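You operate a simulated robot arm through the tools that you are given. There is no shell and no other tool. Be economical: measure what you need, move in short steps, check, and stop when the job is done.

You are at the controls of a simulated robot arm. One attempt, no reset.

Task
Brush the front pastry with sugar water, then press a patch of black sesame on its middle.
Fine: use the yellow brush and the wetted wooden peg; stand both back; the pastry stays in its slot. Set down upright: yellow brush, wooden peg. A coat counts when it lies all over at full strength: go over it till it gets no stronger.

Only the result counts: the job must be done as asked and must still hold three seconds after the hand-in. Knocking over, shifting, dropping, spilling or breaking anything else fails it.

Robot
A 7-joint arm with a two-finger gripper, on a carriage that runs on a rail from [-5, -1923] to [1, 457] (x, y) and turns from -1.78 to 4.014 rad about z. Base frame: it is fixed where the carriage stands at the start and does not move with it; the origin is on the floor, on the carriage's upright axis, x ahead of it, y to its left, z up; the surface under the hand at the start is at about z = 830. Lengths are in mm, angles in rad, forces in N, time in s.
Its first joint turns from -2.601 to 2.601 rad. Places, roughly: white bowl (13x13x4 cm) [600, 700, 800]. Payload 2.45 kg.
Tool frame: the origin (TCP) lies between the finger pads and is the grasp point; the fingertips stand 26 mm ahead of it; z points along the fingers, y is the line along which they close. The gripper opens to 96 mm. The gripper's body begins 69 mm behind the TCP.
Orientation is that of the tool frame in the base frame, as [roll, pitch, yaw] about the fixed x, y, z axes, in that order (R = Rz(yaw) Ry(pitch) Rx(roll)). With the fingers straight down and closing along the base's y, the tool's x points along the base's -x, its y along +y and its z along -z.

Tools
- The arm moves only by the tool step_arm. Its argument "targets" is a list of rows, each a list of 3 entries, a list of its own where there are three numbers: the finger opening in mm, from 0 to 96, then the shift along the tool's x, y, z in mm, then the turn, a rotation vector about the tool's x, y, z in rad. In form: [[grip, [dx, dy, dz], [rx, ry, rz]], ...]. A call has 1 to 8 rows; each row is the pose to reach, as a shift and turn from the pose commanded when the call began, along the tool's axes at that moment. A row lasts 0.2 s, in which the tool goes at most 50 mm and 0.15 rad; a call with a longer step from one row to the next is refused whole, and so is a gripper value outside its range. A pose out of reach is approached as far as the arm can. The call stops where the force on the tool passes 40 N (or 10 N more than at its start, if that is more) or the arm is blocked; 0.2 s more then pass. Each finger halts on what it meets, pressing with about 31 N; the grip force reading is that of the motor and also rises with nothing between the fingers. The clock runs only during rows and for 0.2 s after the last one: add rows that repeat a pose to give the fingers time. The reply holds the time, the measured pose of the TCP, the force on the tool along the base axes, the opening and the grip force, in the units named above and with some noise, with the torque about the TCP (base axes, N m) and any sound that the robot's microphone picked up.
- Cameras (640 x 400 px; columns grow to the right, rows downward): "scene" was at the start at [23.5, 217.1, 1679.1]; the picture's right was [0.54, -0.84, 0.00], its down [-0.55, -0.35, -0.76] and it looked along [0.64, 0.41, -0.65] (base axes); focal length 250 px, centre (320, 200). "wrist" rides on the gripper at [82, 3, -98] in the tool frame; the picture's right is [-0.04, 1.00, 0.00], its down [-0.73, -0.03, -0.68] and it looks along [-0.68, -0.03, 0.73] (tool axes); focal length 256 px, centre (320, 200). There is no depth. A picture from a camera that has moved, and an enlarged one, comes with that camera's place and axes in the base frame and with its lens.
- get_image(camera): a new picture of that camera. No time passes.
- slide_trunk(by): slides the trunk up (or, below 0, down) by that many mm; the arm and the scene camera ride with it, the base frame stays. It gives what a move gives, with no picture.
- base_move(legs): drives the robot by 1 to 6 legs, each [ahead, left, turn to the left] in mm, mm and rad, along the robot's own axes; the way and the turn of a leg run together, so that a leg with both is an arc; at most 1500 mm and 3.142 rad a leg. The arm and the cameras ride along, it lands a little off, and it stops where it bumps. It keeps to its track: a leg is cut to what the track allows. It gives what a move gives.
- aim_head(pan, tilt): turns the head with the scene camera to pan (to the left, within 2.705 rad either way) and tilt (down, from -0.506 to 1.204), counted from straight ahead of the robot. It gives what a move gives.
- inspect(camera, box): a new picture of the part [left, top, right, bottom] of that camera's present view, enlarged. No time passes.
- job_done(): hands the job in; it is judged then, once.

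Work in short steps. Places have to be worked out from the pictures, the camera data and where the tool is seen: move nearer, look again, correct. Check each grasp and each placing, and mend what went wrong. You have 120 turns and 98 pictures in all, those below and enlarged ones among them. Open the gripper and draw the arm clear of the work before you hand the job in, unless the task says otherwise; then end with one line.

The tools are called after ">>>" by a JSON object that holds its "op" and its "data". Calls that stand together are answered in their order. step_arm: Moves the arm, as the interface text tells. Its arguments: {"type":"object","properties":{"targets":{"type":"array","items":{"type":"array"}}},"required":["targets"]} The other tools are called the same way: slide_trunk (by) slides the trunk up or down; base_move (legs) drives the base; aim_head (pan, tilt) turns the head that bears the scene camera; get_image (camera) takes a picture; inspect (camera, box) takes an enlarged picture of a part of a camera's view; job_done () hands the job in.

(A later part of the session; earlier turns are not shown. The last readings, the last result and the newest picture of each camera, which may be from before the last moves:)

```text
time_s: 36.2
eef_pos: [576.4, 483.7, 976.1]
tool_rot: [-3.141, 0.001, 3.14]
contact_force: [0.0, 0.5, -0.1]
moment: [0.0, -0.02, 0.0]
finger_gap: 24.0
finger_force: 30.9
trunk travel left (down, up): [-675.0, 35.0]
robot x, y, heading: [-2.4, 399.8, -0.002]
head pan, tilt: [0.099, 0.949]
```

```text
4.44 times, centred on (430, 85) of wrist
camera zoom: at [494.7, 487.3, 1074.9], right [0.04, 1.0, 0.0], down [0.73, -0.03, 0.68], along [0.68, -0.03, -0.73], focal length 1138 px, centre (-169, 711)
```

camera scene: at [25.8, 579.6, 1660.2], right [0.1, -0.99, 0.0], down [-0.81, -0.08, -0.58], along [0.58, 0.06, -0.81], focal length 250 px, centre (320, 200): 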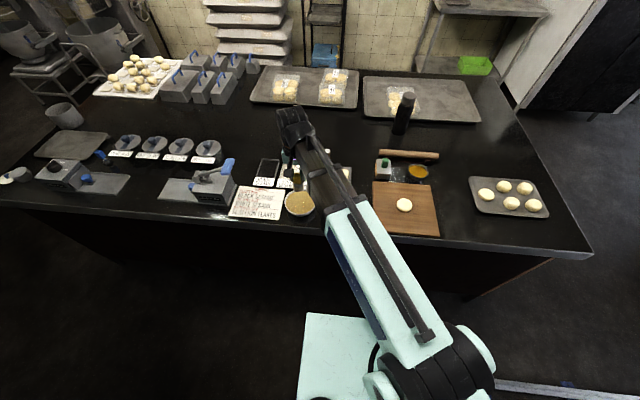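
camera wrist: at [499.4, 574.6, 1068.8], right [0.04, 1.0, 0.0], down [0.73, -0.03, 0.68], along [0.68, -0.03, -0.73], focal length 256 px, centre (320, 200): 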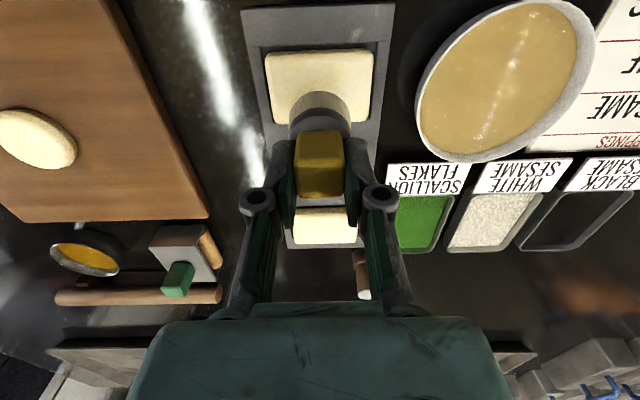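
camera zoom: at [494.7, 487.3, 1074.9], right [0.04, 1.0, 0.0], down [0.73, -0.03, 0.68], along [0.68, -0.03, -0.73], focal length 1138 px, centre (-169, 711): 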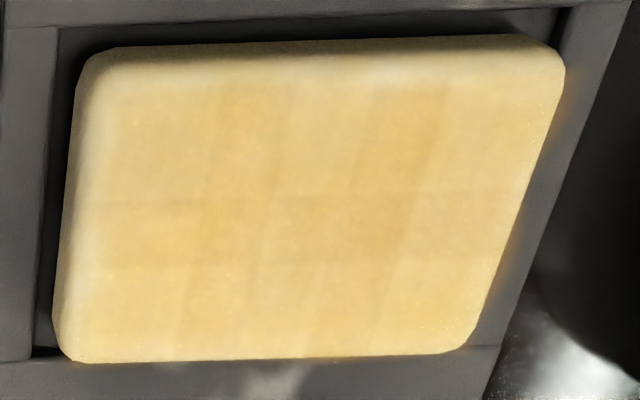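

Coat visible but uneven; edges paler. Dip again and do a denser raster.

>>> {"op": "step_arm", "data": {"targets": [[15, [0, 46, 0], [0, 0, 0]], [15, [0, 92, 0], [0, 0, 0]], [15, [0, 138, 0], [0, 0, 0]], [15, [0, 184, 0], [0, 0, 0]], [15, [0, 227, 0], [0, 0, 0]], [15, [0, 227, 35], [0, 0, 0]], [15, [0, 227, 64], [0, 0, 0]], [15, [0, 227, 64], [0, 0, 0]]]}}

>>> {"op": "step_arm", "data": {"targets": [[15, [0, 0, 0], [0, 0, 0]], [15, [0, 0, -30], [0, 0, 0]], [15, [0, 0, -50], [0, 0, 0]], [15, [0, -46, -50], [0, 0, 0]], [15, [0, -92, -50], [0, 0, 0]], [15, [0, -138, -50], [0, 0, 0]], [15, [0, -138, -25], [0, 0, 0]], [15, [0, -138, -5.5], [0, 0, 0]]]}}

```text
time_s: 38.0
eef_pos: [575.1, 711.3, 913.8]
tool_rot: [3.14, 0.004, -3.141]
contact_force: [1.0, 2.1, 18.5]
moment: [0.02, 0.01, 0.0]
finger_gap: 23.9
finger_force: 30.8
trunk travel left (down, up): [-675.0, 35.0]
robot x, y, heading: [3.8, 397.7, 0.001]
head pan, tilt: [0.099, 0.949]
```

```text
time_s: 39.8
eef_pos: [576.2, 572.4, 918.9]
tool_rot: [-3.14, 0.001, -3.142]
contact_force: [-0.5, 0.6, -0.2]
moment: [0.01, 0.0, -0.04]
finger_gap: 24.0
finger_force: 30.8
trunk travel left (down, up): [-675.0, 35.0]
robot x, y, heading: [0.0, 403.6, -0.0]
head pan, tilt: [0.099, 0.949]
```

>>> {"op": "step_arm", "data": {"targets": [[15, [0, 0, 1.5], [0, 0, 0]], [15, [-20, -18, 1.5], [0, 0, 0]], [15, [-20, -35, 1.5], [0, 0, 0]], [15, [-20, -18, 1.5], [0, 0, 0]], [15, [-20, 0, 1.5], [0, 0, 0]], [15, [-20, 17, 1.5], [0, 0, 0]], [15, [-20, 34, 1.5], [0, 0, 0]], [15, [-7, 34, 1.5], [0, 0, 0]]]}}

>>> {"op": "step_arm", "data": {"targets": [[15, [0, -17, 0], [0, 0, 0]], [15, [0, -35, 0], [0, 0, 0]], [15, [0, -52, 0], [0, 0, 0]], [15, [0, -69, 0], [0, 0, 0]], [15, [14, -69, 0], [0, 0, 0]], [15, [14, -52, 0], [0, 0, 0]], [15, [14, -35, 0], [0, 0, 0]], [15, [14, -17, 0], [0, 0, 0]]]}}

>>> {"op": "step_arm", "data": {"targets": [[15, [0, 17, 0], [0, 0, 0]], [15, [13, 17, 0], [0, 0, 0]], [15, [13, 0, 0], [0, 0, 0]], [15, [13, -17, 0], [0, 0, 0]], [15, [13, -35, 0], [0, 0, 0]], [15, [13, -52, 0], [0, 0, 0]], [15, [0, -52, 0], [0, 0, 0]], [15, [-13, -52, 0], [0, 0, 0]]]}}

>>> {"op": "step_arm", "data": {"targets": [[15, [0, 0, -30], [0, 0, 0]], [15, [0, -25, -60], [0, 0, 0]], [15, [7, -55, -60], [0, 0, 0]]]}}

>>> {"op": "inspect", "data": {"camera": "wrist", "box": [360, 40, 500, 130]}}

```text
time_s: 41.6
eef_pos: [585.2, 608.0, 917.3]
tool_rot: [3.139, 0.005, -3.14]
contact_force: [8.7, 1.5, 23.9]
moment: [0.0, -0.6, 0.06]
finger_gap: 23.7
finger_force: 30.9
trunk travel left (down, up): [-675.0, 35.0]
robot x, y, heading: [1.4, 401.8, 0.002]
head pan, tilt: [0.099, 0.949]
```

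```text
time_s: 43.4
eef_pos: [568.9, 588.2, 918.2]
tool_rot: [-3.14, 0.002, -3.141]
contact_force: [-0.7, -8.1, 18.9]
moment: [-0.42, 0.02, 0.02]
finger_gap: 24.0
finger_force: 30.4
trunk travel left (down, up): [-675.0, 35.0]
robot x, y, heading: [1.7, 402.7, -0.003]
head pan, tilt: [0.099, 0.949]
```

```text
time_s: 45.2
eef_pos: [579.2, 536.0, 917.3]
tool_rot: [-3.139, 0.002, -3.141]
contact_force: [-11.9, -3.2, 23.9]
moment: [-0.04, 0.8, 0.1]
finger_gap: 24.0
finger_force: 31.2
trunk travel left (down, up): [-675.0, 35.0]
robot x, y, heading: [2.0, 403.7, 0.004]
head pan, tilt: [0.099, 0.949]
```

```text
time_s: 46.0
eef_pos: [575.6, 482.9, 976.1]
tool_rot: [-3.141, 0.001, 3.141]
contact_force: [0.9, 0.1, -1.3]
moment: [0.02, 0.01, 0.02]
finger_gap: 24.0
finger_force: 31.3
trunk travel left (down, up): [-675.0, 35.0]
robot x, y, heading: [3.0, 402.6, 0.003]
head pan, tilt: [0.099, 0.949]
```

```text
4.44 times, centred on (430, 85) of wrist
camera zoom: at [494.1, 486.0, 1075.3], right [0.04, 1.0, 0.0], down [0.73, -0.03, 0.68], along [0.68, -0.03, -0.73], focal length 1138 px, centre (-169, 711)
```

zoom: 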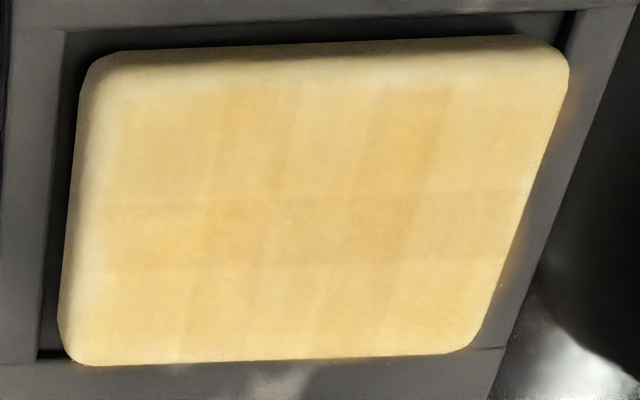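

Coat strengthening. Another dip and dense raster with strokes along x this time.

>>> {"op": "step_arm", "data": {"targets": [[15, [0, 46, 0], [0, 0, 0]], [15, [0, 92, 0], [0, 0, 0]], [15, [0, 138, 0], [0, 0, 0]], [15, [0, 184, 0], [0, 0, 0]], [15, [0, 227, 0], [0, 0, 0]], [15, [0, 227, 35], [0, 0, 0]], [15, [0, 227, 64], [0, 0, 0]], [15, [0, 227, 64], [0, 0, 0]]]}}

>>> {"op": "step_arm", "data": {"targets": [[15, [0, 0, 0], [0, 0, 0]], [15, [0, 0, -30], [0, 0, 0]], [15, [0, 0, -50], [0, 0, 0]], [15, [0, -46, -50], [0, 0, 0]], [15, [0, -92, -50], [0, 0, 0]], [15, [0, -138, -50], [0, 0, 0]], [15, [0, -138, -25], [0, 0, 0]], [15, [0, -138, -5.5], [0, 0, 0]]]}}

>>> {"op": "step_arm", "data": {"targets": [[15, [0, -18, 1.5], [0, 0, 0]], [15, [0, -35, 1.5], [0, 0, 0]], [15, [20, -35, 1.5], [0, 0, 0]], [15, [0, -35, 1.5], [0, 0, 0]], [15, [-20, -35, 1.5], [0, 0, 0]], [15, [-20, -18, 1.5], [0, 0, 0]], [15, [0, -18, 1.5], [0, 0, 0]], [15, [20, -18, 1.5], [0, 0, 0]]]}}

>>> {"op": "step_arm", "data": {"targets": [[15, [0, 18, 0], [0, 0, 0]], [15, [-20, 18, 0], [0, 0, 0]], [15, [-40, 18, 0], [0, 0, 0]], [15, [-40, 36, 0], [0, 0, 0]], [15, [-20, 36, 0], [0, 0, 0]], [15, [0, 36, 0], [0, 0, 0]], [15, [0, 53, 0], [0, 0, 0]], [15, [-20, 53, 0], [0, 0, 0]]]}}

>>> {"op": "step_arm", "data": {"targets": [[15, [-20, 0, 0], [0, 0, 0]], [15, [0, 0, 0], [0, 0, 0]], [15, [0, -17, 0], [0, 0, 0]], [15, [-20, -35, 0], [0, 0, 0]], [15, [-20, -53, 0], [0, 0, 0]], [15, [-20, -70, 0], [0, 0, 0]], [15, [-20, -70, -30], [0, 0, 0]], [15, [0, -100, -60], [0, 0, 0]]]}}

>>> {"op": "inspect", "data": {"camera": "wrist", "box": [340, 30, 500, 140]}}

>>> {"op": "inspect", "data": {"camera": "scene", "box": [311, 165, 351, 215]}}

```text
time_s: 47.8
eef_pos: [574.0, 710.0, 913.9]
tool_rot: [3.138, 0.004, -3.141]
contact_force: [0.7, 1.3, 19.6]
moment: [0.08, 0.0, -0.01]
finger_gap: 23.9
finger_force: 31.0
trunk travel left (down, up): [-675.0, 35.0]
robot x, y, heading: [3.6, 399.8, -0.003]
head pan, tilt: [0.099, 0.949]
```

```text
time_s: 49.6
eef_pos: [575.8, 572.5, 919.0]
tool_rot: [3.141, 0.001, -3.14]
contact_force: [0.7, 0.5, -0.5]
moment: [0.02, 0.01, 0.01]
finger_gap: 24.0
finger_force: 30.7
trunk travel left (down, up): [-675.0, 35.0]
robot x, y, heading: [-1.8, 403.0, -0.003]
head pan, tilt: [0.099, 0.949]
```

```text
time_s: 51.4
eef_pos: [555.8, 553.5, 917.4]
tool_rot: [3.14, 0.006, -3.141]
contact_force: [12.9, 1.6, 35.3]
moment: [0.18, -0.87, -0.05]
finger_gap: 23.7
finger_force: 30.8
trunk travel left (down, up): [-675.0, 35.0]
robot x, y, heading: [0.7, 396.7, 0.0]
head pan, tilt: [0.099, 0.949]
```

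```text
time_s: 53.2
eef_pos: [574.0, 608.4, 918.3]
tool_rot: [3.139, 0.0, -3.141]
contact_force: [-10.1, 0.6, 17.6]
moment: [-0.01, 0.44, -0.04]
finger_gap: 24.1
finger_force: 31.0
trunk travel left (down, up): [-675.0, 35.0]
robot x, y, heading: [0.9, 401.9, 0.002]
head pan, tilt: [0.099, 0.949]
```

```text
time_s: 55.0
eef_pos: [574.6, 506.8, 976.6]
tool_rot: [3.141, 0.002, -3.141]
contact_force: [-0.3, -1.2, -0.2]
moment: [0.01, 0.02, 0.02]
finger_gap: 23.9
finger_force: 31.5
trunk travel left (down, up): [-675.0, 35.0]
robot x, y, heading: [-0.3, 398.5, 0.002]
head pan, tilt: [0.099, 0.949]
```

```text
3.64 times, centred on (420, 85) of wrist
camera zoom: at [493.7, 510.3, 1075.6], right [0.04, 1.0, 0.0], down [0.73, -0.03, 0.68], along [0.68, -0.03, -0.73], focal length 931 px, centre (-44, 618)
```

zoom: 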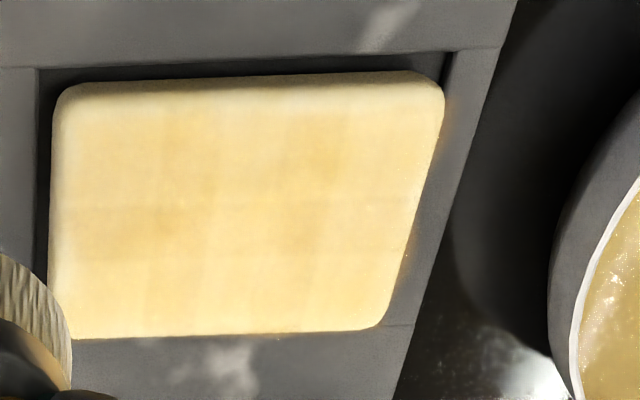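

```text
8.00 times, centred on (331, 190) of scene
camera zoom: at [25.8, 579.6, 1660.0], right [0.1, -0.99, 0.0], down [-0.81, -0.08, -0.58], along [0.58, 0.06, -0.81], focal length 2000 px, centre (232, 280)
```

zoom: 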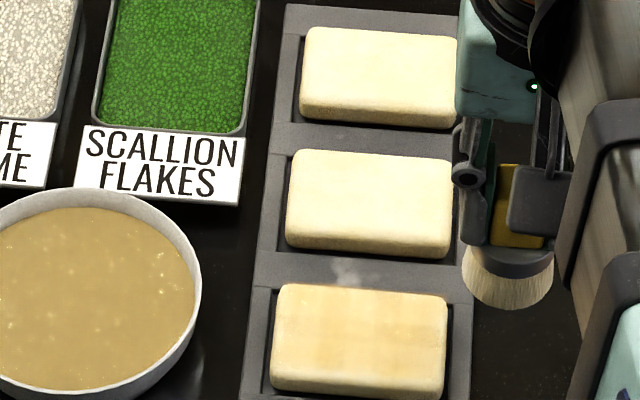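

Centre is strong, the borders lag. Dip and run perimeter loops close to the edges.

>>> {"op": "step_arm", "data": {"targets": [[15, [0, 46, 0], [0, 0, 0]], [15, [0, 92, 0], [0, 0, 0]], [15, [0, 138, 0], [0, 0, 0]], [15, [0, 184, 0], [0, 0, 0]], [15, [0, 203, 0], [0, 0, 0]], [15, [0, 203, 35], [0, 0, 0]], [15, [0, 203, 64], [0, 0, 0]], [15, [0, 203, 64], [0, 0, 0]]]}}

>>> {"op": "step_arm", "data": {"targets": [[15, [0, 0, 0], [0, 0, 0]], [15, [0, 0, -30], [0, 0, 0]], [15, [0, 0, -50], [0, 0, 0]], [15, [0, -46, -50], [0, 0, 0]], [15, [0, -92, -50], [0, 0, 0]], [15, [0, -138, -50], [0, 0, 0]], [15, [0, -138, -25], [0, 0, 0]], [15, [0, -138, -5.5], [0, 0, 0]]]}}

>>> {"op": "step_arm", "data": {"targets": [[15, [0, -20, 1], [0, 0, 0]], [15, [0, -38, 1], [0, 0, 0]], [15, [23, -38, 1], [0, 0, 0]], [15, [0, -38, 1], [0, 0, 0]], [15, [-23, -38, 1], [0, 0, 0]], [15, [-23, -19, 1], [0, 0, 0]], [15, [-23, 0, 1], [0, 0, 0]], [15, [-23, 19, 1], [0, 0, 0]]]}}

>>> {"op": "step_arm", "data": {"targets": [[15, [0, 19, 0], [0, 0, 0]], [15, [23, 19, 0], [0, 0, 0]], [15, [46, 19, 0], [0, 0, 0]], [15, [46, 0, 0], [0, 0, 0]], [15, [46, -19, 0], [0, 0, 0]], [15, [46, -38, 0], [0, 0, 0]], [15, [46, -57, 0], [0, 0, 0]], [15, [23, -57, 0], [0, 0, 0]]]}}

>>> {"op": "step_arm", "data": {"targets": [[15, [-23, 0, 0], [0, 0, 0]], [15, [-23, 19, 0], [0, 0, 0]], [15, [-23, 38, 0], [0, 0, 0]], [15, [-23, 57, 0], [0, 0, 0]], [15, [-23, 76, 0], [0, 0, 0]], [15, [0, 76, 0], [0, 0, 0]], [15, [0, 76, -30], [0, 0, 0]], [15, [0, 40, -60], [0, 0, 0]]]}}

>>> {"op": "step_arm", "data": {"targets": [[15, [0, -36, 0], [0, 0, 0]], [15, [0, -76, 0], [0, 0, 0]], [15, [0, -94, 0], [0, 0, 0]]]}}

>>> {"op": "inspect", "data": {"camera": "wrist", "box": [340, 30, 500, 140]}}

>>> {"op": "inspect", "data": {"camera": "scene", "box": [311, 165, 351, 215]}}

```text
time_s: 56.8
eef_pos: [575.0, 709.1, 914.1]
tool_rot: [3.139, 0.002, -3.14]
contact_force: [-0.2, 1.3, 12.2]
moment: [-0.04, 0.03, 0.0]
finger_gap: 24.1
finger_force: 31.0
trunk travel left (down, up): [-675.0, 35.0]
robot x, y, heading: [0.9, 403.4, 0.0]
head pan, tilt: [0.099, 0.949]
```

```text
time_s: 58.6
eef_pos: [575.4, 571.9, 918.7]
tool_rot: [-3.141, 0.002, -3.141]
contact_force: [-0.5, 0.5, -0.7]
moment: [0.02, -0.02, -0.03]
finger_gap: 23.9
finger_force: 31.1
trunk travel left (down, up): [-675.0, 35.0]
robot x, y, heading: [1.1, 400.4, 0.003]
head pan, tilt: [0.099, 0.949]
```

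```text
time_s: 60.4
eef_pos: [597.3, 591.4, 917.2]
tool_rot: [3.14, 0.003, -3.14]
contact_force: [1.3, -8.9, 22.7]
moment: [-0.45, 0.21, 0.05]
finger_gap: 23.9
finger_force: 30.8
trunk travel left (down, up): [-675.0, 35.0]
robot x, y, heading: [0.1, 400.2, -0.0]
head pan, tilt: [0.099, 0.949]
```

```text
time_s: 62.2
eef_pos: [572.9, 531.4, 917.9]
tool_rot: [-3.141, 0.002, -3.14]
contact_force: [-5.8, -1.8, 13.4]
moment: [-0.01, 0.4, 0.03]
finger_gap: 24.1
finger_force: 30.3
trunk travel left (down, up): [-675.0, 35.0]
robot x, y, heading: [-1.4, 400.4, 0.007]
head pan, tilt: [0.099, 0.949]
```

```text
time_s: 64.0
eef_pos: [572.3, 572.6, 976.7]
tool_rot: [-3.141, 0.0, -3.141]
contact_force: [0.3, -0.2, 0.5]
moment: [-0.03, -0.01, 0.02]
finger_gap: 23.9
finger_force: 30.8
trunk travel left (down, up): [-675.0, 35.0]
robot x, y, heading: [3.9, 402.5, 0.001]
head pan, tilt: [0.099, 0.949]
```

```text
time_s: 64.8
eef_pos: [573.7, 478.5, 979.0]
tool_rot: [-3.14, 0.002, -3.139]
contact_force: [-0.5, -0.2, 0.3]
moment: [0.02, 0.01, 0.0]
finger_gap: 23.9
finger_force: 31.1
trunk travel left (down, up): [-675.0, 35.0]
robot x, y, heading: [0.7, 400.7, 0.003]
head pan, tilt: [0.099, 0.949]
```

```text
3.64 times, centred on (420, 85) of wrist
camera zoom: at [492.8, 482.6, 1076.6], right [0.04, 1.0, 0.0], down [0.73, -0.03, 0.68], along [0.68, -0.03, -0.73], focal length 931 px, centre (-44, 618)
```

zoom: 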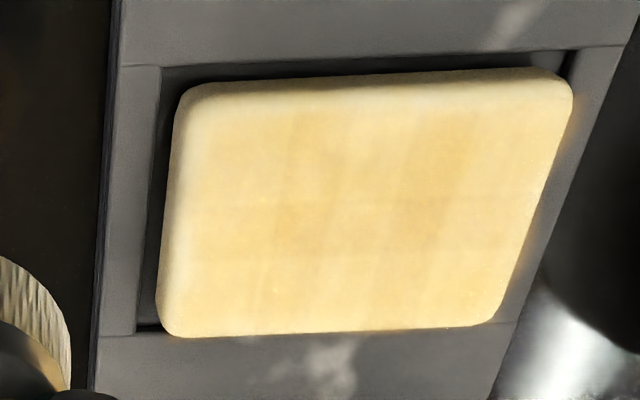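

```text
8.00 times, centred on (331, 190) of scene
camera zoom: at [25.9, 579.4, 1660.2], right [0.1, -0.99, 0.0], down [-0.81, -0.08, -0.58], along [0.58, 0.06, -0.81], focal length 2000 px, centre (232, 280)
```

zoom: 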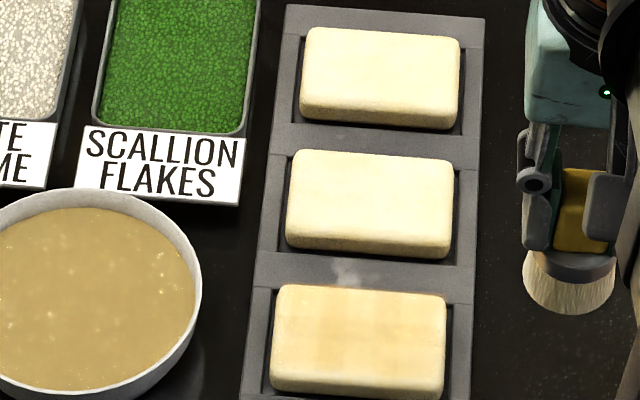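

The brush unloads quickly (bristles pale after a few strokes), so I'll dip often and do short strokes: first left edge, then right edge.

>>> {"op": "step_arm", "data": {"targets": [[15, [0, 46, 0], [0, 0, 0]], [15, [0, 92, 0], [0, 0, 0]], [15, [0, 138, 0], [0, 0, 0]], [15, [0, 184, 0], [0, 0, 0]], [15, [0, 231, 0], [0, 0, 0]], [15, [0, 231, 35], [0, 0, 0]], [15, [0, 231, 64], [0, 0, 0]], [15, [0, 231, 64], [0, 0, 0]]]}}

>>> {"op": "step_arm", "data": {"targets": [[15, [0, 0, -30], [0, 0, 0]], [15, [0, 0, -50], [0, 0, 0]], [15, [0, -46, -50], [0, 0, 0]], [15, [0, -92, -50], [0, 0, 0]], [15, [0, -138, -50], [0, 0, 0]], [15, [20, -172, -50], [0, 0, 0]], [15, [20, -172, -20], [0, 0, 0]], [15, [20, -172, -4.5], [0, 0, 0]]]}}

>>> {"op": "step_arm", "data": {"targets": [[15, [-20, 0, 0], [0, 0, 0]], [15, [-42, 0, 0], [0, 0, 0]], [15, [-20, 0, 0], [0, 0, 0]], [15, [0, 0, 0], [0, 0, 0]], [15, [0, 14, 0], [0, 0, 0]], [15, [-20, 14, 0], [0, 0, 0]], [15, [-42, 14, 0], [0, 0, 0]], [15, [-20, 14, 0], [0, 0, 0]]]}}

>>> {"op": "step_arm", "data": {"targets": [[15, [0, 0, -40], [0, 0, 0]], [15, [0, 40, -50], [0, 0, 0]], [15, [0, 80, -50], [0, 0, 0]], [15, [0, 120, -50], [0, 0, 0]], [15, [0, 158, -50], [0, 0, 0]], [15, [0, 158, -20], [0, 0, 0]], [15, [0, 158, 4.5], [0, 0, 0]], [15, [0, 158, 4.5], [0, 0, 0]]]}}

>>> {"op": "step_arm", "data": {"targets": [[15, [0, 0, -30], [0, 0, 0]], [15, [0, 0, -50], [0, 0, 0]], [15, [0, -46, -50], [0, 0, 0]], [15, [10, -80, -50], [0, 0, 0]], [15, [20, -104, -50], [0, 0, 0]], [15, [20, -104, -20], [0, 0, 0]], [15, [20, -104, -4.5], [0, 0, 0]]]}}

>>> {"op": "step_arm", "data": {"targets": [[15, [-20, 0, 0], [0, 0, 0]], [15, [-42, 0, 0], [0, 0, 0]], [15, [-20, 0, 0], [0, 0, 0]], [15, [0, 0, 0], [0, 0, 0]], [15, [0, -14, 0], [0, 0, 0]], [15, [-20, -14, 0], [0, 0, 0]], [15, [-42, -14, 0], [0, 0, 0]], [15, [-20, -14, 0], [0, 0, 0]]]}}

>>> {"op": "step_arm", "data": {"targets": [[15, [0, 0, -40], [0, 0, 0]], [15, [0, 40, -50], [0, 0, 0]], [15, [0, 80, -50], [0, 0, 0]], [15, [0, 118, -50], [0, 0, 0]], [15, [0, 118, -20], [0, 0, 0]], [15, [0, 118, 4.5], [0, 0, 0]], [15, [0, 118, 4.5], [0, 0, 0]]]}}

>>> {"op": "inspect", "data": {"camera": "wrist", "box": [20, 70, 240, 220]}}

```text
time_s: 66.6
eef_pos: [573.8, 711.5, 913.5]
tool_rot: [3.14, 0.005, -3.141]
contact_force: [-0.7, 0.8, 19.2]
moment: [0.06, -0.01, 0.02]
finger_gap: 23.9
finger_force: 31.4
trunk travel left (down, up): [-675.0, 35.0]
robot x, y, heading: [0.9, 402.6, -0.0]
head pan, tilt: [0.099, 0.949]
```

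```text
time_s: 68.4
eef_pos: [555.2, 538.5, 918.7]
tool_rot: [3.141, 0.002, -3.141]
contact_force: [-1.2, -0.2, 6.1]
moment: [0.02, -0.02, 0.01]
finger_gap: 24.0
finger_force: 31.3
trunk travel left (down, up): [-675.0, 35.0]
robot x, y, heading: [-3.9, 402.0, 0.006]
head pan, tilt: [0.099, 0.949]
```

```text
time_s: 70.2
eef_pos: [573.4, 553.3, 917.7]
tool_rot: [-3.141, 0.0, -3.141]
contact_force: [-1.6, 0.1, 3.9]
moment: [0.02, 0.15, 0.0]
finger_gap: 24.2
finger_force: 31.4
trunk travel left (down, up): [-675.0, 35.0]
robot x, y, heading: [4.8, 400.7, 0.001]
head pan, tilt: [0.099, 0.949]
```

```text
time_s: 72.0
eef_pos: [574.5, 710.6, 914.6]
tool_rot: [3.14, 0.002, -3.141]
contact_force: [-0.6, 1.2, 4.5]
moment: [0.0, 0.01, -0.06]
finger_gap: 23.7
finger_force: 31.4
trunk travel left (down, up): [-675.0, 35.0]
robot x, y, heading: [2.6, 399.8, 0.001]
head pan, tilt: [0.099, 0.949]
```

```text
time_s: 73.6
eef_pos: [554.3, 606.4, 917.7]
tool_rot: [-3.141, 0.002, -3.14]
contact_force: [0.1, -0.2, 1.0]
moment: [0.0, -0.01, 0.01]
finger_gap: 24.0
finger_force: 30.3
trunk travel left (down, up): [-675.0, 35.0]
robot x, y, heading: [3.9, 401.6, -0.0]
head pan, tilt: [0.099, 0.949]
```

```text
time_s: 75.4
eef_pos: [574.0, 593.4, 917.7]
tool_rot: [-3.141, 0.004, 3.141]
contact_force: [-0.1, 0.2, 10.0]
moment: [0.03, 0.02, 0.03]
finger_gap: 24.0
finger_force: 30.9
trunk travel left (down, up): [-675.0, 35.0]
robot x, y, heading: [-2.7, 401.3, -0.001]
head pan, tilt: [0.099, 0.949]
```

```text
time_s: 77.0
eef_pos: [573.9, 710.4, 914.5]
tool_rot: [3.141, 0.004, 3.141]
contact_force: [0.2, 1.4, 11.4]
moment: [0.05, 0.02, -0.03]
finger_gap: 24.1
finger_force: 31.1
trunk travel left (down, up): [-675.0, 35.0]
robot x, y, heading: [0.4, 403.8, 0.001]
head pan, tilt: [0.099, 0.949]
```

```text
2.67 times, centred on (130, 145) of wrist
camera zoom: at [493.2, 713.5, 1013.1], right [0.04, 1.0, 0.0], down [0.73, -0.03, 0.68], along [0.68, -0.03, -0.73], focal length 683 px, centre (827, 347)
```

zoom: 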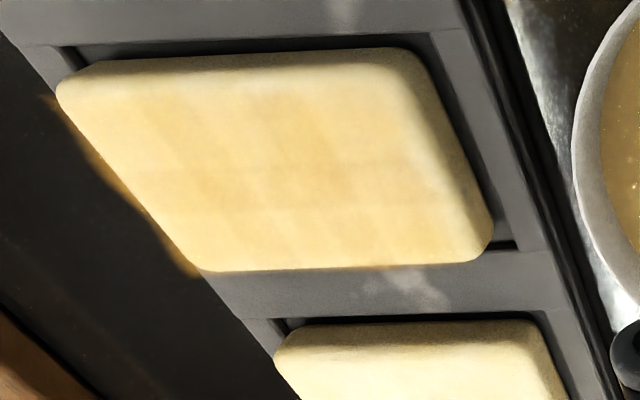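

Overlay edges look coated. Continue with near row and far row cycles, then look again.

>>> {"op": "step_arm", "data": {"targets": [[15, [0, 0, -30], [0, 0, 0]], [15, [0, 0, -50], [0, 0, 0]], [15, [0, -46, -50], [0, 0, 0]], [15, [10, -80, -50], [0, 0, 0]], [15, [19, -104, -50], [0, 0, 0]], [15, [19, -104, -20], [0, 0, 0]], [15, [19, -104, -4], [0, 0, 0]]]}}

>>> {"op": "step_arm", "data": {"targets": [[15, [0, -17, 0], [0, 0, 0]], [15, [0, -34, 0], [0, 0, 0]], [15, [0, -51, 0], [0, 0, 0]], [15, [0, -68, 0], [0, 0, 0]], [15, [0, -51, 0], [0, 0, 0]], [15, [0, -34, 0], [0, 0, 0]], [15, [0, -17, 0], [0, 0, 0]], [15, [0, 0, 0], [0, 0, 0]]]}}

>>> {"op": "step_arm", "data": {"targets": [[15, [0, 0, -40], [0, 0, 0]], [15, [0, 40, -50], [0, 0, 0]], [15, [-10, 80, -50], [0, 0, 0]], [15, [-19, 104, -50], [0, 0, 0]], [15, [-19, 104, -20], [0, 0, 0]], [15, [-19, 104, 4], [0, 0, 0]], [15, [-19, 104, 4], [0, 0, 0]]]}}

>>> {"op": "step_arm", "data": {"targets": [[15, [0, 0, -30], [0, 0, 0]], [15, [0, 0, -50], [0, 0, 0]], [15, [0, -46, -50], [0, 0, 0]], [15, [-10, -80, -50], [0, 0, 0]], [15, [-21, -104, -50], [0, 0, 0]], [15, [-21, -104, -20], [0, 0, 0]], [15, [-21, -104, -4], [0, 0, 0]]]}}

>>> {"op": "step_arm", "data": {"targets": [[15, [0, -17, 0], [0, 0, 0]], [15, [0, -34, 0], [0, 0, 0]], [15, [0, -51, 0], [0, 0, 0]], [15, [0, -68, 0], [0, 0, 0]], [15, [0, -51, 0], [0, 0, 0]], [15, [0, -34, 0], [0, 0, 0]], [15, [0, -17, 0], [0, 0, 0]], [15, [0, 0, 0], [0, 0, 0]]]}}

>>> {"op": "step_arm", "data": {"targets": [[15, [0, 0, -40], [0, 0, 0]], [15, [0, 40, -50], [0, 0, 0]], [15, [10, 80, -50], [0, 0, 0]], [15, [21, 104, -50], [0, 0, 0]], [15, [21, 104, -20], [0, 0, 0]], [15, [21, 104, 4], [0, 0, 0]], [15, [21, 104, 4], [0, 0, 0]]]}}

>>> {"op": "inspect", "data": {"camera": "wrist", "box": [20, 70, 240, 220]}}

```text
time_s: 78.6
eef_pos: [555.3, 606.2, 917.6]
tool_rot: [3.141, 0.003, -3.141]
contact_force: [-0.7, -0.3, 10.1]
moment: [-0.03, -0.05, 0.03]
finger_gap: 24.0
finger_force: 30.8
trunk travel left (down, up): [-675.0, 35.0]
robot x, y, heading: [1.7, 404.2, -0.001]
head pan, tilt: [0.099, 0.949]
```

```text
time_s: 80.4
eef_pos: [555.7, 607.2, 918.5]
tool_rot: [3.14, 0.003, -3.141]
contact_force: [-0.2, -6.6, 15.1]
moment: [-0.37, -0.13, -0.07]
finger_gap: 23.8
finger_force: 31.0
trunk travel left (down, up): [-675.0, 35.0]
robot x, y, heading: [1.0, 401.8, 0.003]
head pan, tilt: [0.099, 0.949]
```

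```text
time_s: 82.0
eef_pos: [575.6, 710.3, 915.6]
tool_rot: [3.139, 0.003, -3.141]
contact_force: [0.1, 0.4, 8.8]
moment: [0.03, 0.0, -0.02]
finger_gap: 23.9
finger_force: 31.2
trunk travel left (down, up): [-675.0, 35.0]
robot x, y, heading: [-1.5, 403.7, -0.0]
head pan, tilt: [0.099, 0.949]
```

```text
time_s: 83.6
eef_pos: [596.4, 606.2, 916.8]
tool_rot: [3.14, 0.002, 3.141]
contact_force: [-0.7, -0.5, 11.4]
moment: [-0.09, 0.07, -0.05]
finger_gap: 23.9
finger_force: 31.0
trunk travel left (down, up): [-675.0, 35.0]
robot x, y, heading: [-0.7, 399.0, 0.002]
head pan, tilt: [0.099, 0.949]
```

```text
time_s: 85.4
eef_pos: [595.5, 606.2, 916.5]
tool_rot: [3.14, 0.0, 3.141]
contact_force: [0.4, -6.9, 17.2]
moment: [-0.44, 0.13, 0.02]
finger_gap: 23.8
finger_force: 31.4
trunk travel left (down, up): [-675.0, 35.0]
robot x, y, heading: [1.5, 397.1, -0.0]
head pan, tilt: [0.099, 0.949]
```

```text
time_s: 87.0
eef_pos: [575.1, 711.3, 914.2]
tool_rot: [3.141, 0.004, 3.141]
contact_force: [-1.5, 0.7, 10.7]
moment: [0.01, 0.01, -0.02]
finger_gap: 24.1
finger_force: 30.7
trunk travel left (down, up): [-675.0, 35.0]
robot x, y, heading: [2.2, 396.6, -0.002]
head pan, tilt: [0.099, 0.949]
```

```text
2.67 times, centred on (130, 145) of wrist
camera zoom: at [493.3, 714.2, 1013.0], right [0.04, 1.0, 0.0], down [0.73, -0.03, 0.68], along [0.68, -0.03, -0.73], focal length 683 px, centre (827, 347)
```

zoom: 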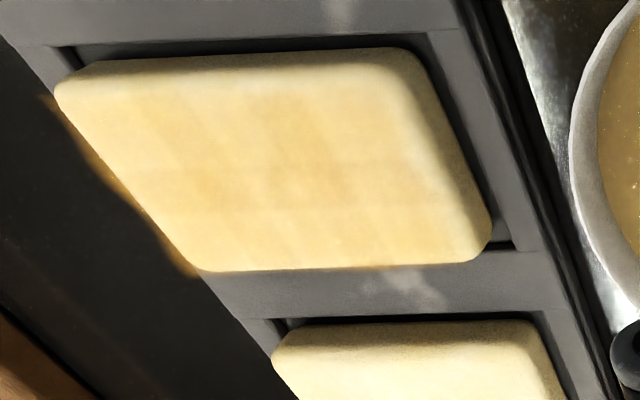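

Almost no change between these two views – near saturation. One more dipped full raster, then compare from the earlier viewpoint.

>>> {"op": "step_arm", "data": {"targets": [[15, [0, 0, -30], [0, 0, 0]], [15, [0, 0, -50], [0, 0, 0]], [15, [0, -46, -50], [0, 0, 0]], [15, [0, -80, -50], [0, 0, 0]], [15, [7, -104, -50], [0, 0, 0]], [15, [7, -104, -20], [0, 0, 0]], [15, [7, -104, -4], [0, 0, 0]]]}}

>>> {"op": "step_arm", "data": {"targets": [[15, [0, -22, 0], [0, 0, 0]], [15, [0, -45, 0], [0, 0, 0]], [15, [0, -70, 0], [0, 0, 0]], [15, [-14, -70, 0], [0, 0, 0]], [15, [-14, -45, 0], [0, 0, 0]], [15, [-14, -22, 0], [0, 0, 0]], [15, [-14, 0, 0], [0, 0, 0]], [15, [-26, 0, 0], [0, 0, 0]]]}}

>>> {"op": "step_arm", "data": {"targets": [[15, [0, -22, 0], [0, 0, 0]], [15, [0, -45, 0], [0, 0, 0]], [15, [0, -70, 0], [0, 0, 0]], [15, [20, -70, 0], [0, 0, 0]], [15, [38, -70, 0], [0, 0, 0]], [15, [38, -45, 0], [0, 0, 0]], [15, [38, -22, 0], [0, 0, 0]], [15, [38, 0, 0], [0, 0, 0]]]}}

>>> {"op": "step_arm", "data": {"targets": [[15, [0, 0, -40], [0, 0, 0]], [15, [-19, -35, -65], [0, 0, 0]], [15, [-19, -80, -65], [0, 0, 0]], [15, [-19, -126, -65], [0, 0, 0]]]}}

>>> {"op": "inspect", "data": {"camera": "wrist", "box": [340, 30, 500, 140]}}

>>> {"op": "inspect", "data": {"camera": "scene", "box": [311, 165, 351, 215]}}

```text
time_s: 88.6
eef_pos: [567.7, 605.3, 919.1]
tool_rot: [3.141, 0.002, -3.14]
contact_force: [-0.5, -0.3, 5.9]
moment: [-0.01, 0.01, 0.01]
finger_gap: 24.1
finger_force: 30.6
trunk travel left (down, up): [-675.0, 35.0]
robot x, y, heading: [1.0, 401.1, 0.001]
head pan, tilt: [0.099, 0.949]
```

```text
time_s: 90.4
eef_pos: [592.1, 607.4, 918.4]
tool_rot: [3.14, 0.003, -3.14]
contact_force: [-7.0, 1.1, 13.8]
moment: [-0.1, 0.43, -0.07]
finger_gap: 24.1
finger_force: 30.9
trunk travel left (down, up): [-675.0, 35.0]
robot x, y, heading: [1.5, 401.4, 0.001]
head pan, tilt: [0.099, 0.949]
```

```text
time_s: 92.2
eef_pos: [554.7, 606.3, 918.1]
tool_rot: [3.14, 0.001, -3.14]
contact_force: [-1.0, -6.2, 16.6]
moment: [-0.41, -0.15, -0.07]
finger_gap: 24.0
finger_force: 31.4
trunk travel left (down, up): [-675.0, 35.0]
robot x, y, heading: [-0.7, 397.9, -0.001]
head pan, tilt: [0.099, 0.949]
```

```text
time_s: 93.2
eef_pos: [573.2, 479.8, 982.5]
tool_rot: [-3.141, 0.001, -3.14]
contact_force: [-0.5, -0.3, -1.3]
moment: [0.01, -0.02, 0.03]
finger_gap: 24.3
finger_force: 31.2
trunk travel left (down, up): [-675.0, 35.0]
robot x, y, heading: [0.5, 398.8, -0.002]
head pan, tilt: [0.099, 0.949]
```

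```text
3.64 times, centred on (420, 85) of wrist
camera zoom: at [492.7, 483.6, 1081.0], right [0.04, 1.0, 0.0], down [0.73, -0.03, 0.68], along [0.68, -0.03, -0.73], focal length 931 px, centre (-44, 618)
```

zoom: 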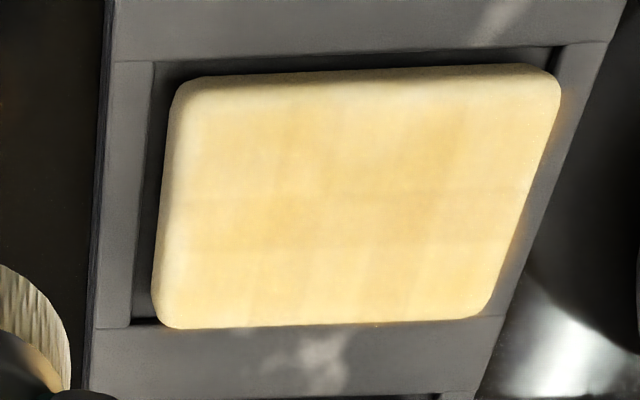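

```text
8.00 times, centred on (331, 190) of scene
camera zoom: at [25.7, 579.4, 1660.2], right [0.1, -0.99, 0.0], down [-0.81, -0.08, -0.58], along [0.58, 0.06, -0.81], focal length 2000 px, centre (232, 280)
```

zoom: 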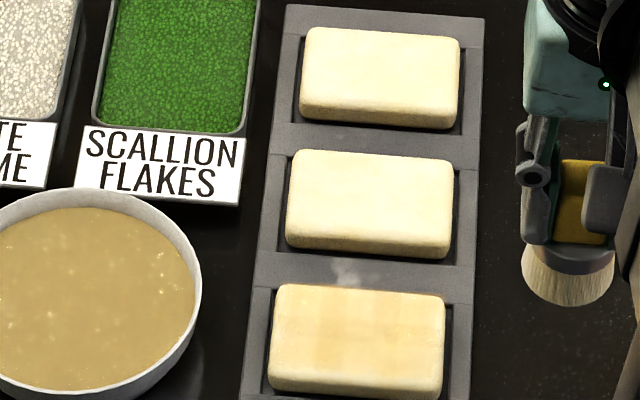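

>>> {"op": "inspect", "data": {"camera": "scene", "box": [322, 198, 350, 216]}}

```text
16.00 times, centred on (336, 207) of scene
camera zoom: at [25.7, 579.4, 1660.2], right [0.1, -0.99, 0.0], down [-0.81, -0.08, -0.58], along [0.58, 0.06, -0.81], focal length 3999 px, centre (64, 88)
```

zoom: 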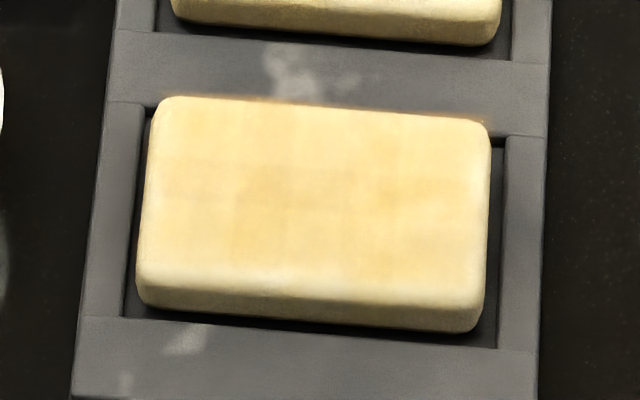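

I'll run one more dipped perimeter + centre cycle and compare this exact zoom to confirm saturation.

>>> {"op": "step_arm", "data": {"targets": [[15, [0, 46, 0], [0, 0, 0]], [15, [0, 92, 0], [0, 0, 0]], [15, [0, 138, 0], [0, 0, 0]], [15, [0, 184, 0], [0, 0, 0]], [15, [0, 230, 0], [0, 0, 0]], [15, [0, 230, 35], [0, 0, 0]], [15, [0, 230, 69], [0, 0, 0]], [15, [0, 230, 69], [0, 0, 0]]]}}

>>> {"op": "step_arm", "data": {"targets": [[15, [0, 0, -30], [0, 0, 0]], [15, [0, 0, -50], [0, 0, 0]], [15, [0, -46, -50], [0, 0, 0]], [15, [10, -76, -50], [0, 0, 0]], [15, [21, -103, -50], [0, 0, 0]], [15, [21, -103, -20], [0, 0, 0]], [15, [21, -103, -4], [0, 0, 0]]]}}

>>> {"op": "step_arm", "data": {"targets": [[15, [0, -18, 0], [0, 0, 0]], [15, [0, -36, 0], [0, 0, 0]], [15, [0, -54, 0], [0, 0, 0]], [15, [0, -72, 0], [0, 0, 0]], [15, [-21, -72, 0], [0, 0, 0]], [15, [-43, -72, 0], [0, 0, 0]], [15, [-43, -54, 0], [0, 0, 0]], [15, [-43, -36, 0], [0, 0, 0]]]}}

>>> {"op": "step_arm", "data": {"targets": [[15, [0, 18, 0], [0, 0, 0]], [15, [0, 36, 0], [0, 0, 0]], [15, [21, 36, 0], [0, 0, 0]], [15, [43, 36, 0], [0, 0, 0]], [15, [43, 18, 0], [0, 0, 0]], [15, [43, 0, 0], [0, 0, 0]], [15, [43, 0, -40], [0, 0, 0]]]}}

>>> {"op": "step_arm", "data": {"targets": [[15, [0, 0, -10], [0, 0, 0]], [15, [-10, 46, -10], [0, 0, 0]], [15, [-21, 92, -10], [0, 0, 0]], [15, [-21, 139, -10], [0, 0, 0]], [15, [-21, 139, 22], [0, 0, 0]], [15, [-21, 139, 44], [0, 0, 0]], [15, [-21, 139, 44], [0, 0, 0]]]}}

>>> {"op": "step_arm", "data": {"targets": [[15, [0, 0, -30], [0, 0, 0]], [15, [0, 0, -50], [0, 0, 0]], [15, [0, -46, -50], [0, 0, 0]], [15, [10, -76, -50], [0, 0, 0]], [15, [21, -101, -50], [0, 0, 0]], [15, [21, -101, -20], [0, 0, 0]], [15, [21, -101, -4], [0, 0, 0]]]}}

>>> {"op": "step_arm", "data": {"targets": [[15, [-21, 0, 0], [0, 0, 0]], [15, [-43, 0, 0], [0, 0, 0]], [15, [-21, 0, 0], [0, 0, 0]], [15, [0, 0, 0], [0, 0, 0]], [15, [0, -25, 0], [0, 0, 0]], [15, [0, -50, 0], [0, 0, 0]], [15, [0, -74, 0], [0, 0, 0]], [15, [-21, -74, 0], [0, 0, 0]]]}}

>>> {"op": "step_arm", "data": {"targets": [[15, [0, 25, 0], [0, 0, 0]], [15, [0, 50, 0], [0, 0, 0]], [15, [0, 25, 0], [0, 0, 0]], [15, [0, 0, 0], [0, 0, 0]], [15, [0, 0, -30], [0, 0, 0]], [15, [0, -28, -65], [0, 0, 0]], [15, [0, -55, -65], [0, 0, 0]]]}}

>>> {"op": "inspect", "data": {"camera": "scene", "box": [322, 198, 350, 216]}}

>>> {"op": "inspect", "data": {"camera": "wrist", "box": [340, 30, 500, 140]}}

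```text
time_s: 95.0
eef_pos: [573.6, 710.9, 914.7]
tool_rot: [3.139, 0.003, 3.142]
contact_force: [-0.5, 0.9, 10.7]
moment: [0.0, 0.0, 0.01]
finger_gap: 24.0
finger_force: 31.1
trunk travel left (down, up): [-675.0, 35.0]
robot x, y, heading: [0.9, 400.4, 0.006]
head pan, tilt: [0.099, 0.949]
```

```text
time_s: 96.6
eef_pos: [552.5, 607.9, 917.8]
tool_rot: [-3.141, 0.004, -3.14]
contact_force: [0.3, -0.3, 7.2]
moment: [-0.06, -0.06, -0.01]
finger_gap: 24.1
finger_force: 31.4
trunk travel left (down, up): [-675.0, 35.0]
robot x, y, heading: [2.6, 401.3, 0.001]
head pan, tilt: [0.099, 0.949]
```

```text
time_s: 98.4
eef_pos: [596.7, 570.0, 917.5]
tool_rot: [-3.142, 0.004, -3.141]
contact_force: [2.0, -6.8, 18.3]
moment: [-0.45, 0.07, 0.05]
finger_gap: 24.0
finger_force: 30.8
trunk travel left (down, up): [-675.0, 35.0]
robot x, y, heading: [4.3, 401.6, -0.006]
head pan, tilt: [0.099, 0.949]
```

```text
time_s: 100.0
eef_pos: [553.4, 572.1, 955.6]
tool_rot: [-3.141, -0.001, 3.142]
contact_force: [-0.3, 0.2, 0.0]
moment: [-0.02, -0.01, 0.05]
finger_gap: 24.0
finger_force: 31.0
trunk travel left (down, up): [-675.0, 35.0]
robot x, y, heading: [1.4, 398.1, -0.0]
head pan, tilt: [0.099, 0.949]
```

```text
time_s: 101.6
eef_pos: [574.3, 712.2, 914.0]
tool_rot: [3.139, 0.001, 3.14]
contact_force: [0.2, 0.8, 5.2]
moment: [0.04, 0.0, 0.01]
finger_gap: 24.2
finger_force: 30.9
trunk travel left (down, up): [-675.0, 35.0]
robot x, y, heading: [0.2, 399.3, -0.001]
head pan, tilt: [0.099, 0.949]
```

```text
time_s: 103.2
eef_pos: [554.0, 609.2, 919.4]
tool_rot: [-3.141, 0.002, 3.14]
contact_force: [-1.0, 0.1, 0.4]
moment: [0.0, 0.0, 0.01]
finger_gap: 24.2
finger_force: 31.4
trunk travel left (down, up): [-675.0, 35.0]
robot x, y, heading: [-1.4, 401.2, 0.001]
head pan, tilt: [0.099, 0.949]
```

```text
time_s: 105.0
eef_pos: [573.6, 534.5, 918.0]
tool_rot: [-3.14, 0.002, -3.139]
contact_force: [-8.2, -2.2, 17.5]
moment: [0.04, 0.47, 0.09]
finger_gap: 24.0
finger_force: 30.7
trunk travel left (down, up): [-675.0, 35.0]
robot x, y, heading: [0.9, 400.6, -0.003]
head pan, tilt: [0.099, 0.949]
```

```text
time_s: 106.6
eef_pos: [574.5, 479.1, 980.5]
tool_rot: [3.141, 0.002, 3.141]
contact_force: [0.8, -0.2, -0.5]
moment: [-0.02, -0.03, -0.03]
finger_gap: 24.1
finger_force: 31.2
trunk travel left (down, up): [-675.0, 35.0]
robot x, y, heading: [2.4, 399.4, -0.002]
head pan, tilt: [0.099, 0.949]
```

```text
16.00 times, centred on (336, 207) of scene
camera zoom: at [25.9, 579.3, 1660.2], right [0.1, -0.99, 0.0], down [-0.81, -0.08, -0.58], along [0.58, 0.06, -0.81], focal length 3999 px, centre (64, 88)
```

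zoom: 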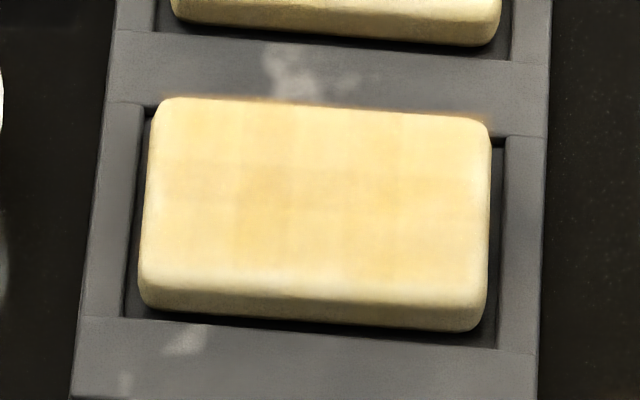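

```text
3.64 times, centred on (420, 85) of wrist
camera zoom: at [493.8, 483.7, 1080.3], right [0.04, 1.0, 0.0], down [0.73, -0.03, 0.68], along [0.68, -0.03, -0.73], focal length 931 px, centre (-44, 618)
```

zoom: 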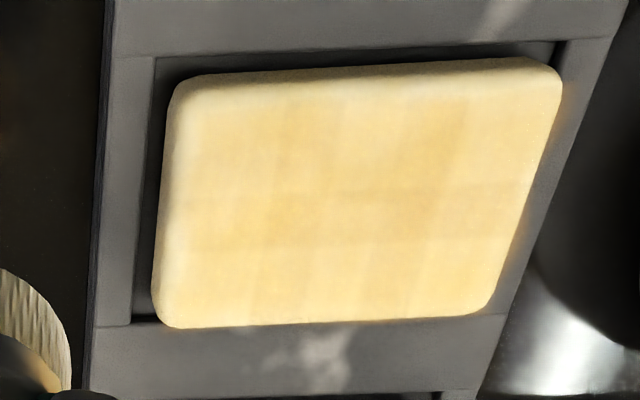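

The grid is now very regular; edges changed slightly, so one more identical cycle to be sure it gets no stronger.

>>> {"op": "step_arm", "data": {"targets": [[15, [0, 46, 0], [0, 0, 0]], [15, [0, 92, 0], [0, 0, 0]], [15, [0, 138, 0], [0, 0, 0]], [15, [0, 184, 0], [0, 0, 0]], [15, [0, 230, 0], [0, 0, 0]], [15, [0, 230, 35], [0, 0, 0]], [15, [0, 230, 68], [0, 0, 0]], [15, [0, 230, 68], [0, 0, 0]]]}}

>>> {"op": "step_arm", "data": {"targets": [[15, [0, 0, -30], [0, 0, 0]], [15, [0, 0, -50], [0, 0, 0]], [15, [0, -46, -50], [0, 0, 0]], [15, [-10, -76, -50], [0, 0, 0]], [15, [-22, -103, -50], [0, 0, 0]], [15, [-22, -103, -20], [0, 0, 0]], [15, [-22, -103, -3.5], [0, 0, 0]]]}}

>>> {"op": "step_arm", "data": {"targets": [[15, [0, -18, 0], [0, 0, 0]], [15, [0, -36, 0], [0, 0, 0]], [15, [0, -54, 0], [0, 0, 0]], [15, [0, -72, 0], [0, 0, 0]], [15, [21, -72, 0], [0, 0, 0]], [15, [43, -72, 0], [0, 0, 0]], [15, [43, -54, 0], [0, 0, 0]], [15, [43, -36, 0], [0, 0, 0]]]}}

>>> {"op": "step_arm", "data": {"targets": [[15, [0, 18, 0], [0, 0, 0]], [15, [0, 36, 0], [0, 0, 0]], [15, [-21, 36, 0], [0, 0, 0]], [15, [-43, 36, 0], [0, 0, 0]], [15, [-21, 20, 0], [0, 0, 0]], [15, [-21, 0, 0], [0, 0, 0]], [15, [-21, 0, -40], [0, 0, 0]]]}}

>>> {"op": "step_arm", "data": {"targets": [[15, [0, 0, -10], [0, 0, 0]], [15, [0, 46, -10], [0, 0, 0]], [15, [0, 92, -10], [0, 0, 0]], [15, [0, 139, -10], [0, 0, 0]], [15, [0, 139, 22], [0, 0, 0]], [15, [0, 139, 43.5], [0, 0, 0]], [15, [0, 139, 43.5], [0, 0, 0]]]}}

>>> {"op": "step_arm", "data": {"targets": [[15, [0, 0, -30], [0, 0, 0]], [15, [0, 0, -50], [0, 0, 0]], [15, [0, -46, -50], [0, 0, 0]], [15, [-10, -76, -50], [0, 0, 0]], [15, [-21, -101, -50], [0, 0, 0]], [15, [-21, -101, -20], [0, 0, 0]], [15, [-21, -101, -3.5], [0, 0, 0]]]}}

>>> {"op": "step_arm", "data": {"targets": [[15, [21, 0, 0], [0, 0, 0]], [15, [42, 0, 0], [0, 0, 0]], [15, [42, -17, 0], [0, 0, 0]], [15, [21, -17, 0], [0, 0, 0]], [15, [0, -17, 0], [0, 0, 0]], [15, [0, -38, 0], [0, 0, 0]], [15, [21, -38, 0], [0, 0, 0]], [15, [42, -38, 0], [0, 0, 0]]]}}

>>> {"op": "step_arm", "data": {"targets": [[15, [0, -19, 0], [0, 0, 0]], [15, [-21, -19, 0], [0, 0, 0]], [15, [-42, -19, 0], [0, 0, 0]], [15, [-42, -37, 0], [0, 0, 0]], [15, [-21, -37, 0], [0, 0, 0]], [15, [0, -37, 0], [0, 0, 0]], [15, [-21, -37, -30], [0, 0, 0]], [15, [-21, -65, -65], [0, 0, 0]]]}}

>>> {"op": "step_arm", "data": {"targets": [[15, [0, -27, 0], [0, 0, 0]], [15, [0, -27, 0], [0, 0, 0]]]}}

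>>> {"op": "inspect", "data": {"camera": "scene", "box": [322, 198, 350, 216]}}

>>> {"op": "inspect", "data": {"camera": "wrist", "box": [340, 30, 500, 140]}}

```text
time_s: 108.4
eef_pos: [575.5, 711.6, 913.9]
tool_rot: [3.14, 0.002, -3.14]
contact_force: [0.1, 0.8, 4.5]
moment: [-0.01, 0.0, -0.01]
finger_gap: 24.0
finger_force: 31.0
trunk travel left (down, up): [-675.0, 35.0]
robot x, y, heading: [1.5, 402.0, -0.004]
head pan, tilt: [0.099, 0.949]
```

```text
time_s: 110.0
eef_pos: [597.1, 607.2, 918.2]
tool_rot: [-3.14, 0.003, -3.141]
contact_force: [0.0, -0.3, 6.9]
moment: [-0.06, 0.04, 0.01]
finger_gap: 24.1
finger_force: 31.0
trunk travel left (down, up): [-675.0, 35.0]
robot x, y, heading: [0.1, 400.6, -0.0]
head pan, tilt: [0.099, 0.949]
```

```text
time_s: 111.8
eef_pos: [552.8, 571.1, 918.4]
tool_rot: [-3.142, 0.003, -3.141]
contact_force: [-1.3, -7.3, 16.8]
moment: [-0.34, -0.07, -0.05]
finger_gap: 24.1
finger_force: 31.1
trunk travel left (down, up): [-675.0, 35.0]
robot x, y, heading: [1.7, 399.7, 0.001]
head pan, tilt: [0.099, 0.949]
```

```text
time_s: 113.4
eef_pos: [574.8, 570.7, 958.8]
tool_rot: [3.141, 0.0, -3.14]
contact_force: [-0.4, 0.6, -0.9]
moment: [-0.03, 0.02, -0.02]
finger_gap: 24.0
finger_force: 30.7
trunk travel left (down, up): [-675.0, 35.0]
robot x, y, heading: [2.8, 401.6, -0.0]
head pan, tilt: [0.099, 0.949]
```

```text
time_s: 115.0
eef_pos: [574.2, 710.4, 914.4]
tool_rot: [3.14, 0.0, 3.142]
contact_force: [-0.6, 0.6, 6.8]
moment: [-0.01, 0.04, 0.01]
finger_gap: 23.8
finger_force: 30.8
trunk travel left (down, up): [-675.0, 35.0]
robot x, y, heading: [3.2, 402.9, 0.001]
head pan, tilt: [0.099, 0.949]
```

```text
time_s: 116.6
eef_pos: [595.9, 608.7, 918.1]
tool_rot: [3.14, 0.003, -3.141]
contact_force: [-1.1, -1.1, 2.9]
moment: [0.01, 0.02, -0.05]
finger_gap: 24.3
finger_force: 31.1
trunk travel left (down, up): [-675.0, 35.0]
robot x, y, heading: [-0.0, 402.5, 0.0]
head pan, tilt: [0.099, 0.949]
```

```text
time_s: 118.4
eef_pos: [553.4, 572.3, 917.6]
tool_rot: [-3.141, 0.004, 3.141]
contact_force: [3.1, -1.8, 17.1]
moment: [0.02, -0.33, 0.0]
finger_gap: 24.3
finger_force: 31.2
trunk travel left (down, up): [-675.0, 35.0]
robot x, y, heading: [1.7, 405.0, -0.001]
head pan, tilt: [0.099, 0.949]
```

```text
time_s: 120.2
eef_pos: [574.9, 507.7, 982.3]
tool_rot: [3.141, 0.003, -3.141]
contact_force: [-0.2, -0.9, -0.4]
moment: [-0.04, 0.03, 0.01]
finger_gap: 23.9
finger_force: 31.0
trunk travel left (down, up): [-675.0, 35.0]
robot x, y, heading: [-2.3, 397.9, -0.001]
head pan, tilt: [0.099, 0.949]
```

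```text
time_s: 120.8
eef_pos: [575.7, 480.5, 982.5]
tool_rot: [-3.14, 0.001, -3.141]
contact_force: [-1.4, -0.2, 0.2]
moment: [-0.02, 0.03, -0.01]
finger_gap: 24.0
finger_force: 31.9
trunk travel left (down, up): [-675.0, 35.0]
robot x, y, heading: [4.1, 402.7, 0.0]
head pan, tilt: [0.099, 0.949]
```

```text
16.00 times, centred on (336, 207) of scene
camera zoom: at [25.9, 579.3, 1660.2], right [0.1, -0.99, 0.0], down [-0.81, -0.08, -0.58], along [0.58, 0.06, -0.81], focal length 3999 px, centre (64, 88)
```

zoom: 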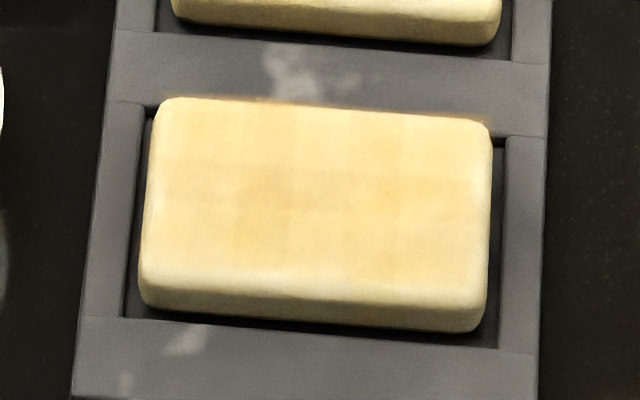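

```text
3.64 times, centred on (420, 85) of wrist
camera zoom: at [494.3, 484.1, 1082.1], right [0.04, 1.0, 0.0], down [0.73, -0.03, 0.68], along [0.68, -0.03, -0.73], focal length 931 px, centre (-44, 618)
```

zoom: 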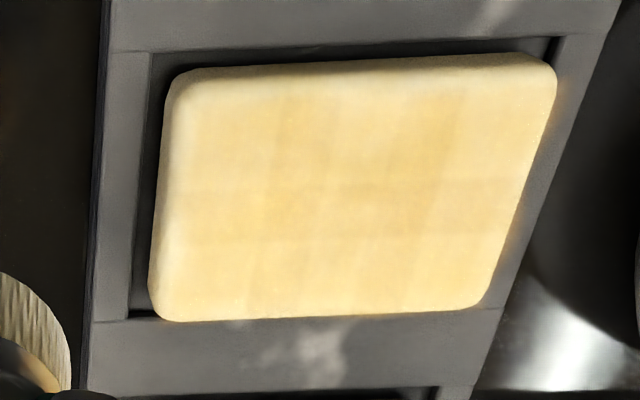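

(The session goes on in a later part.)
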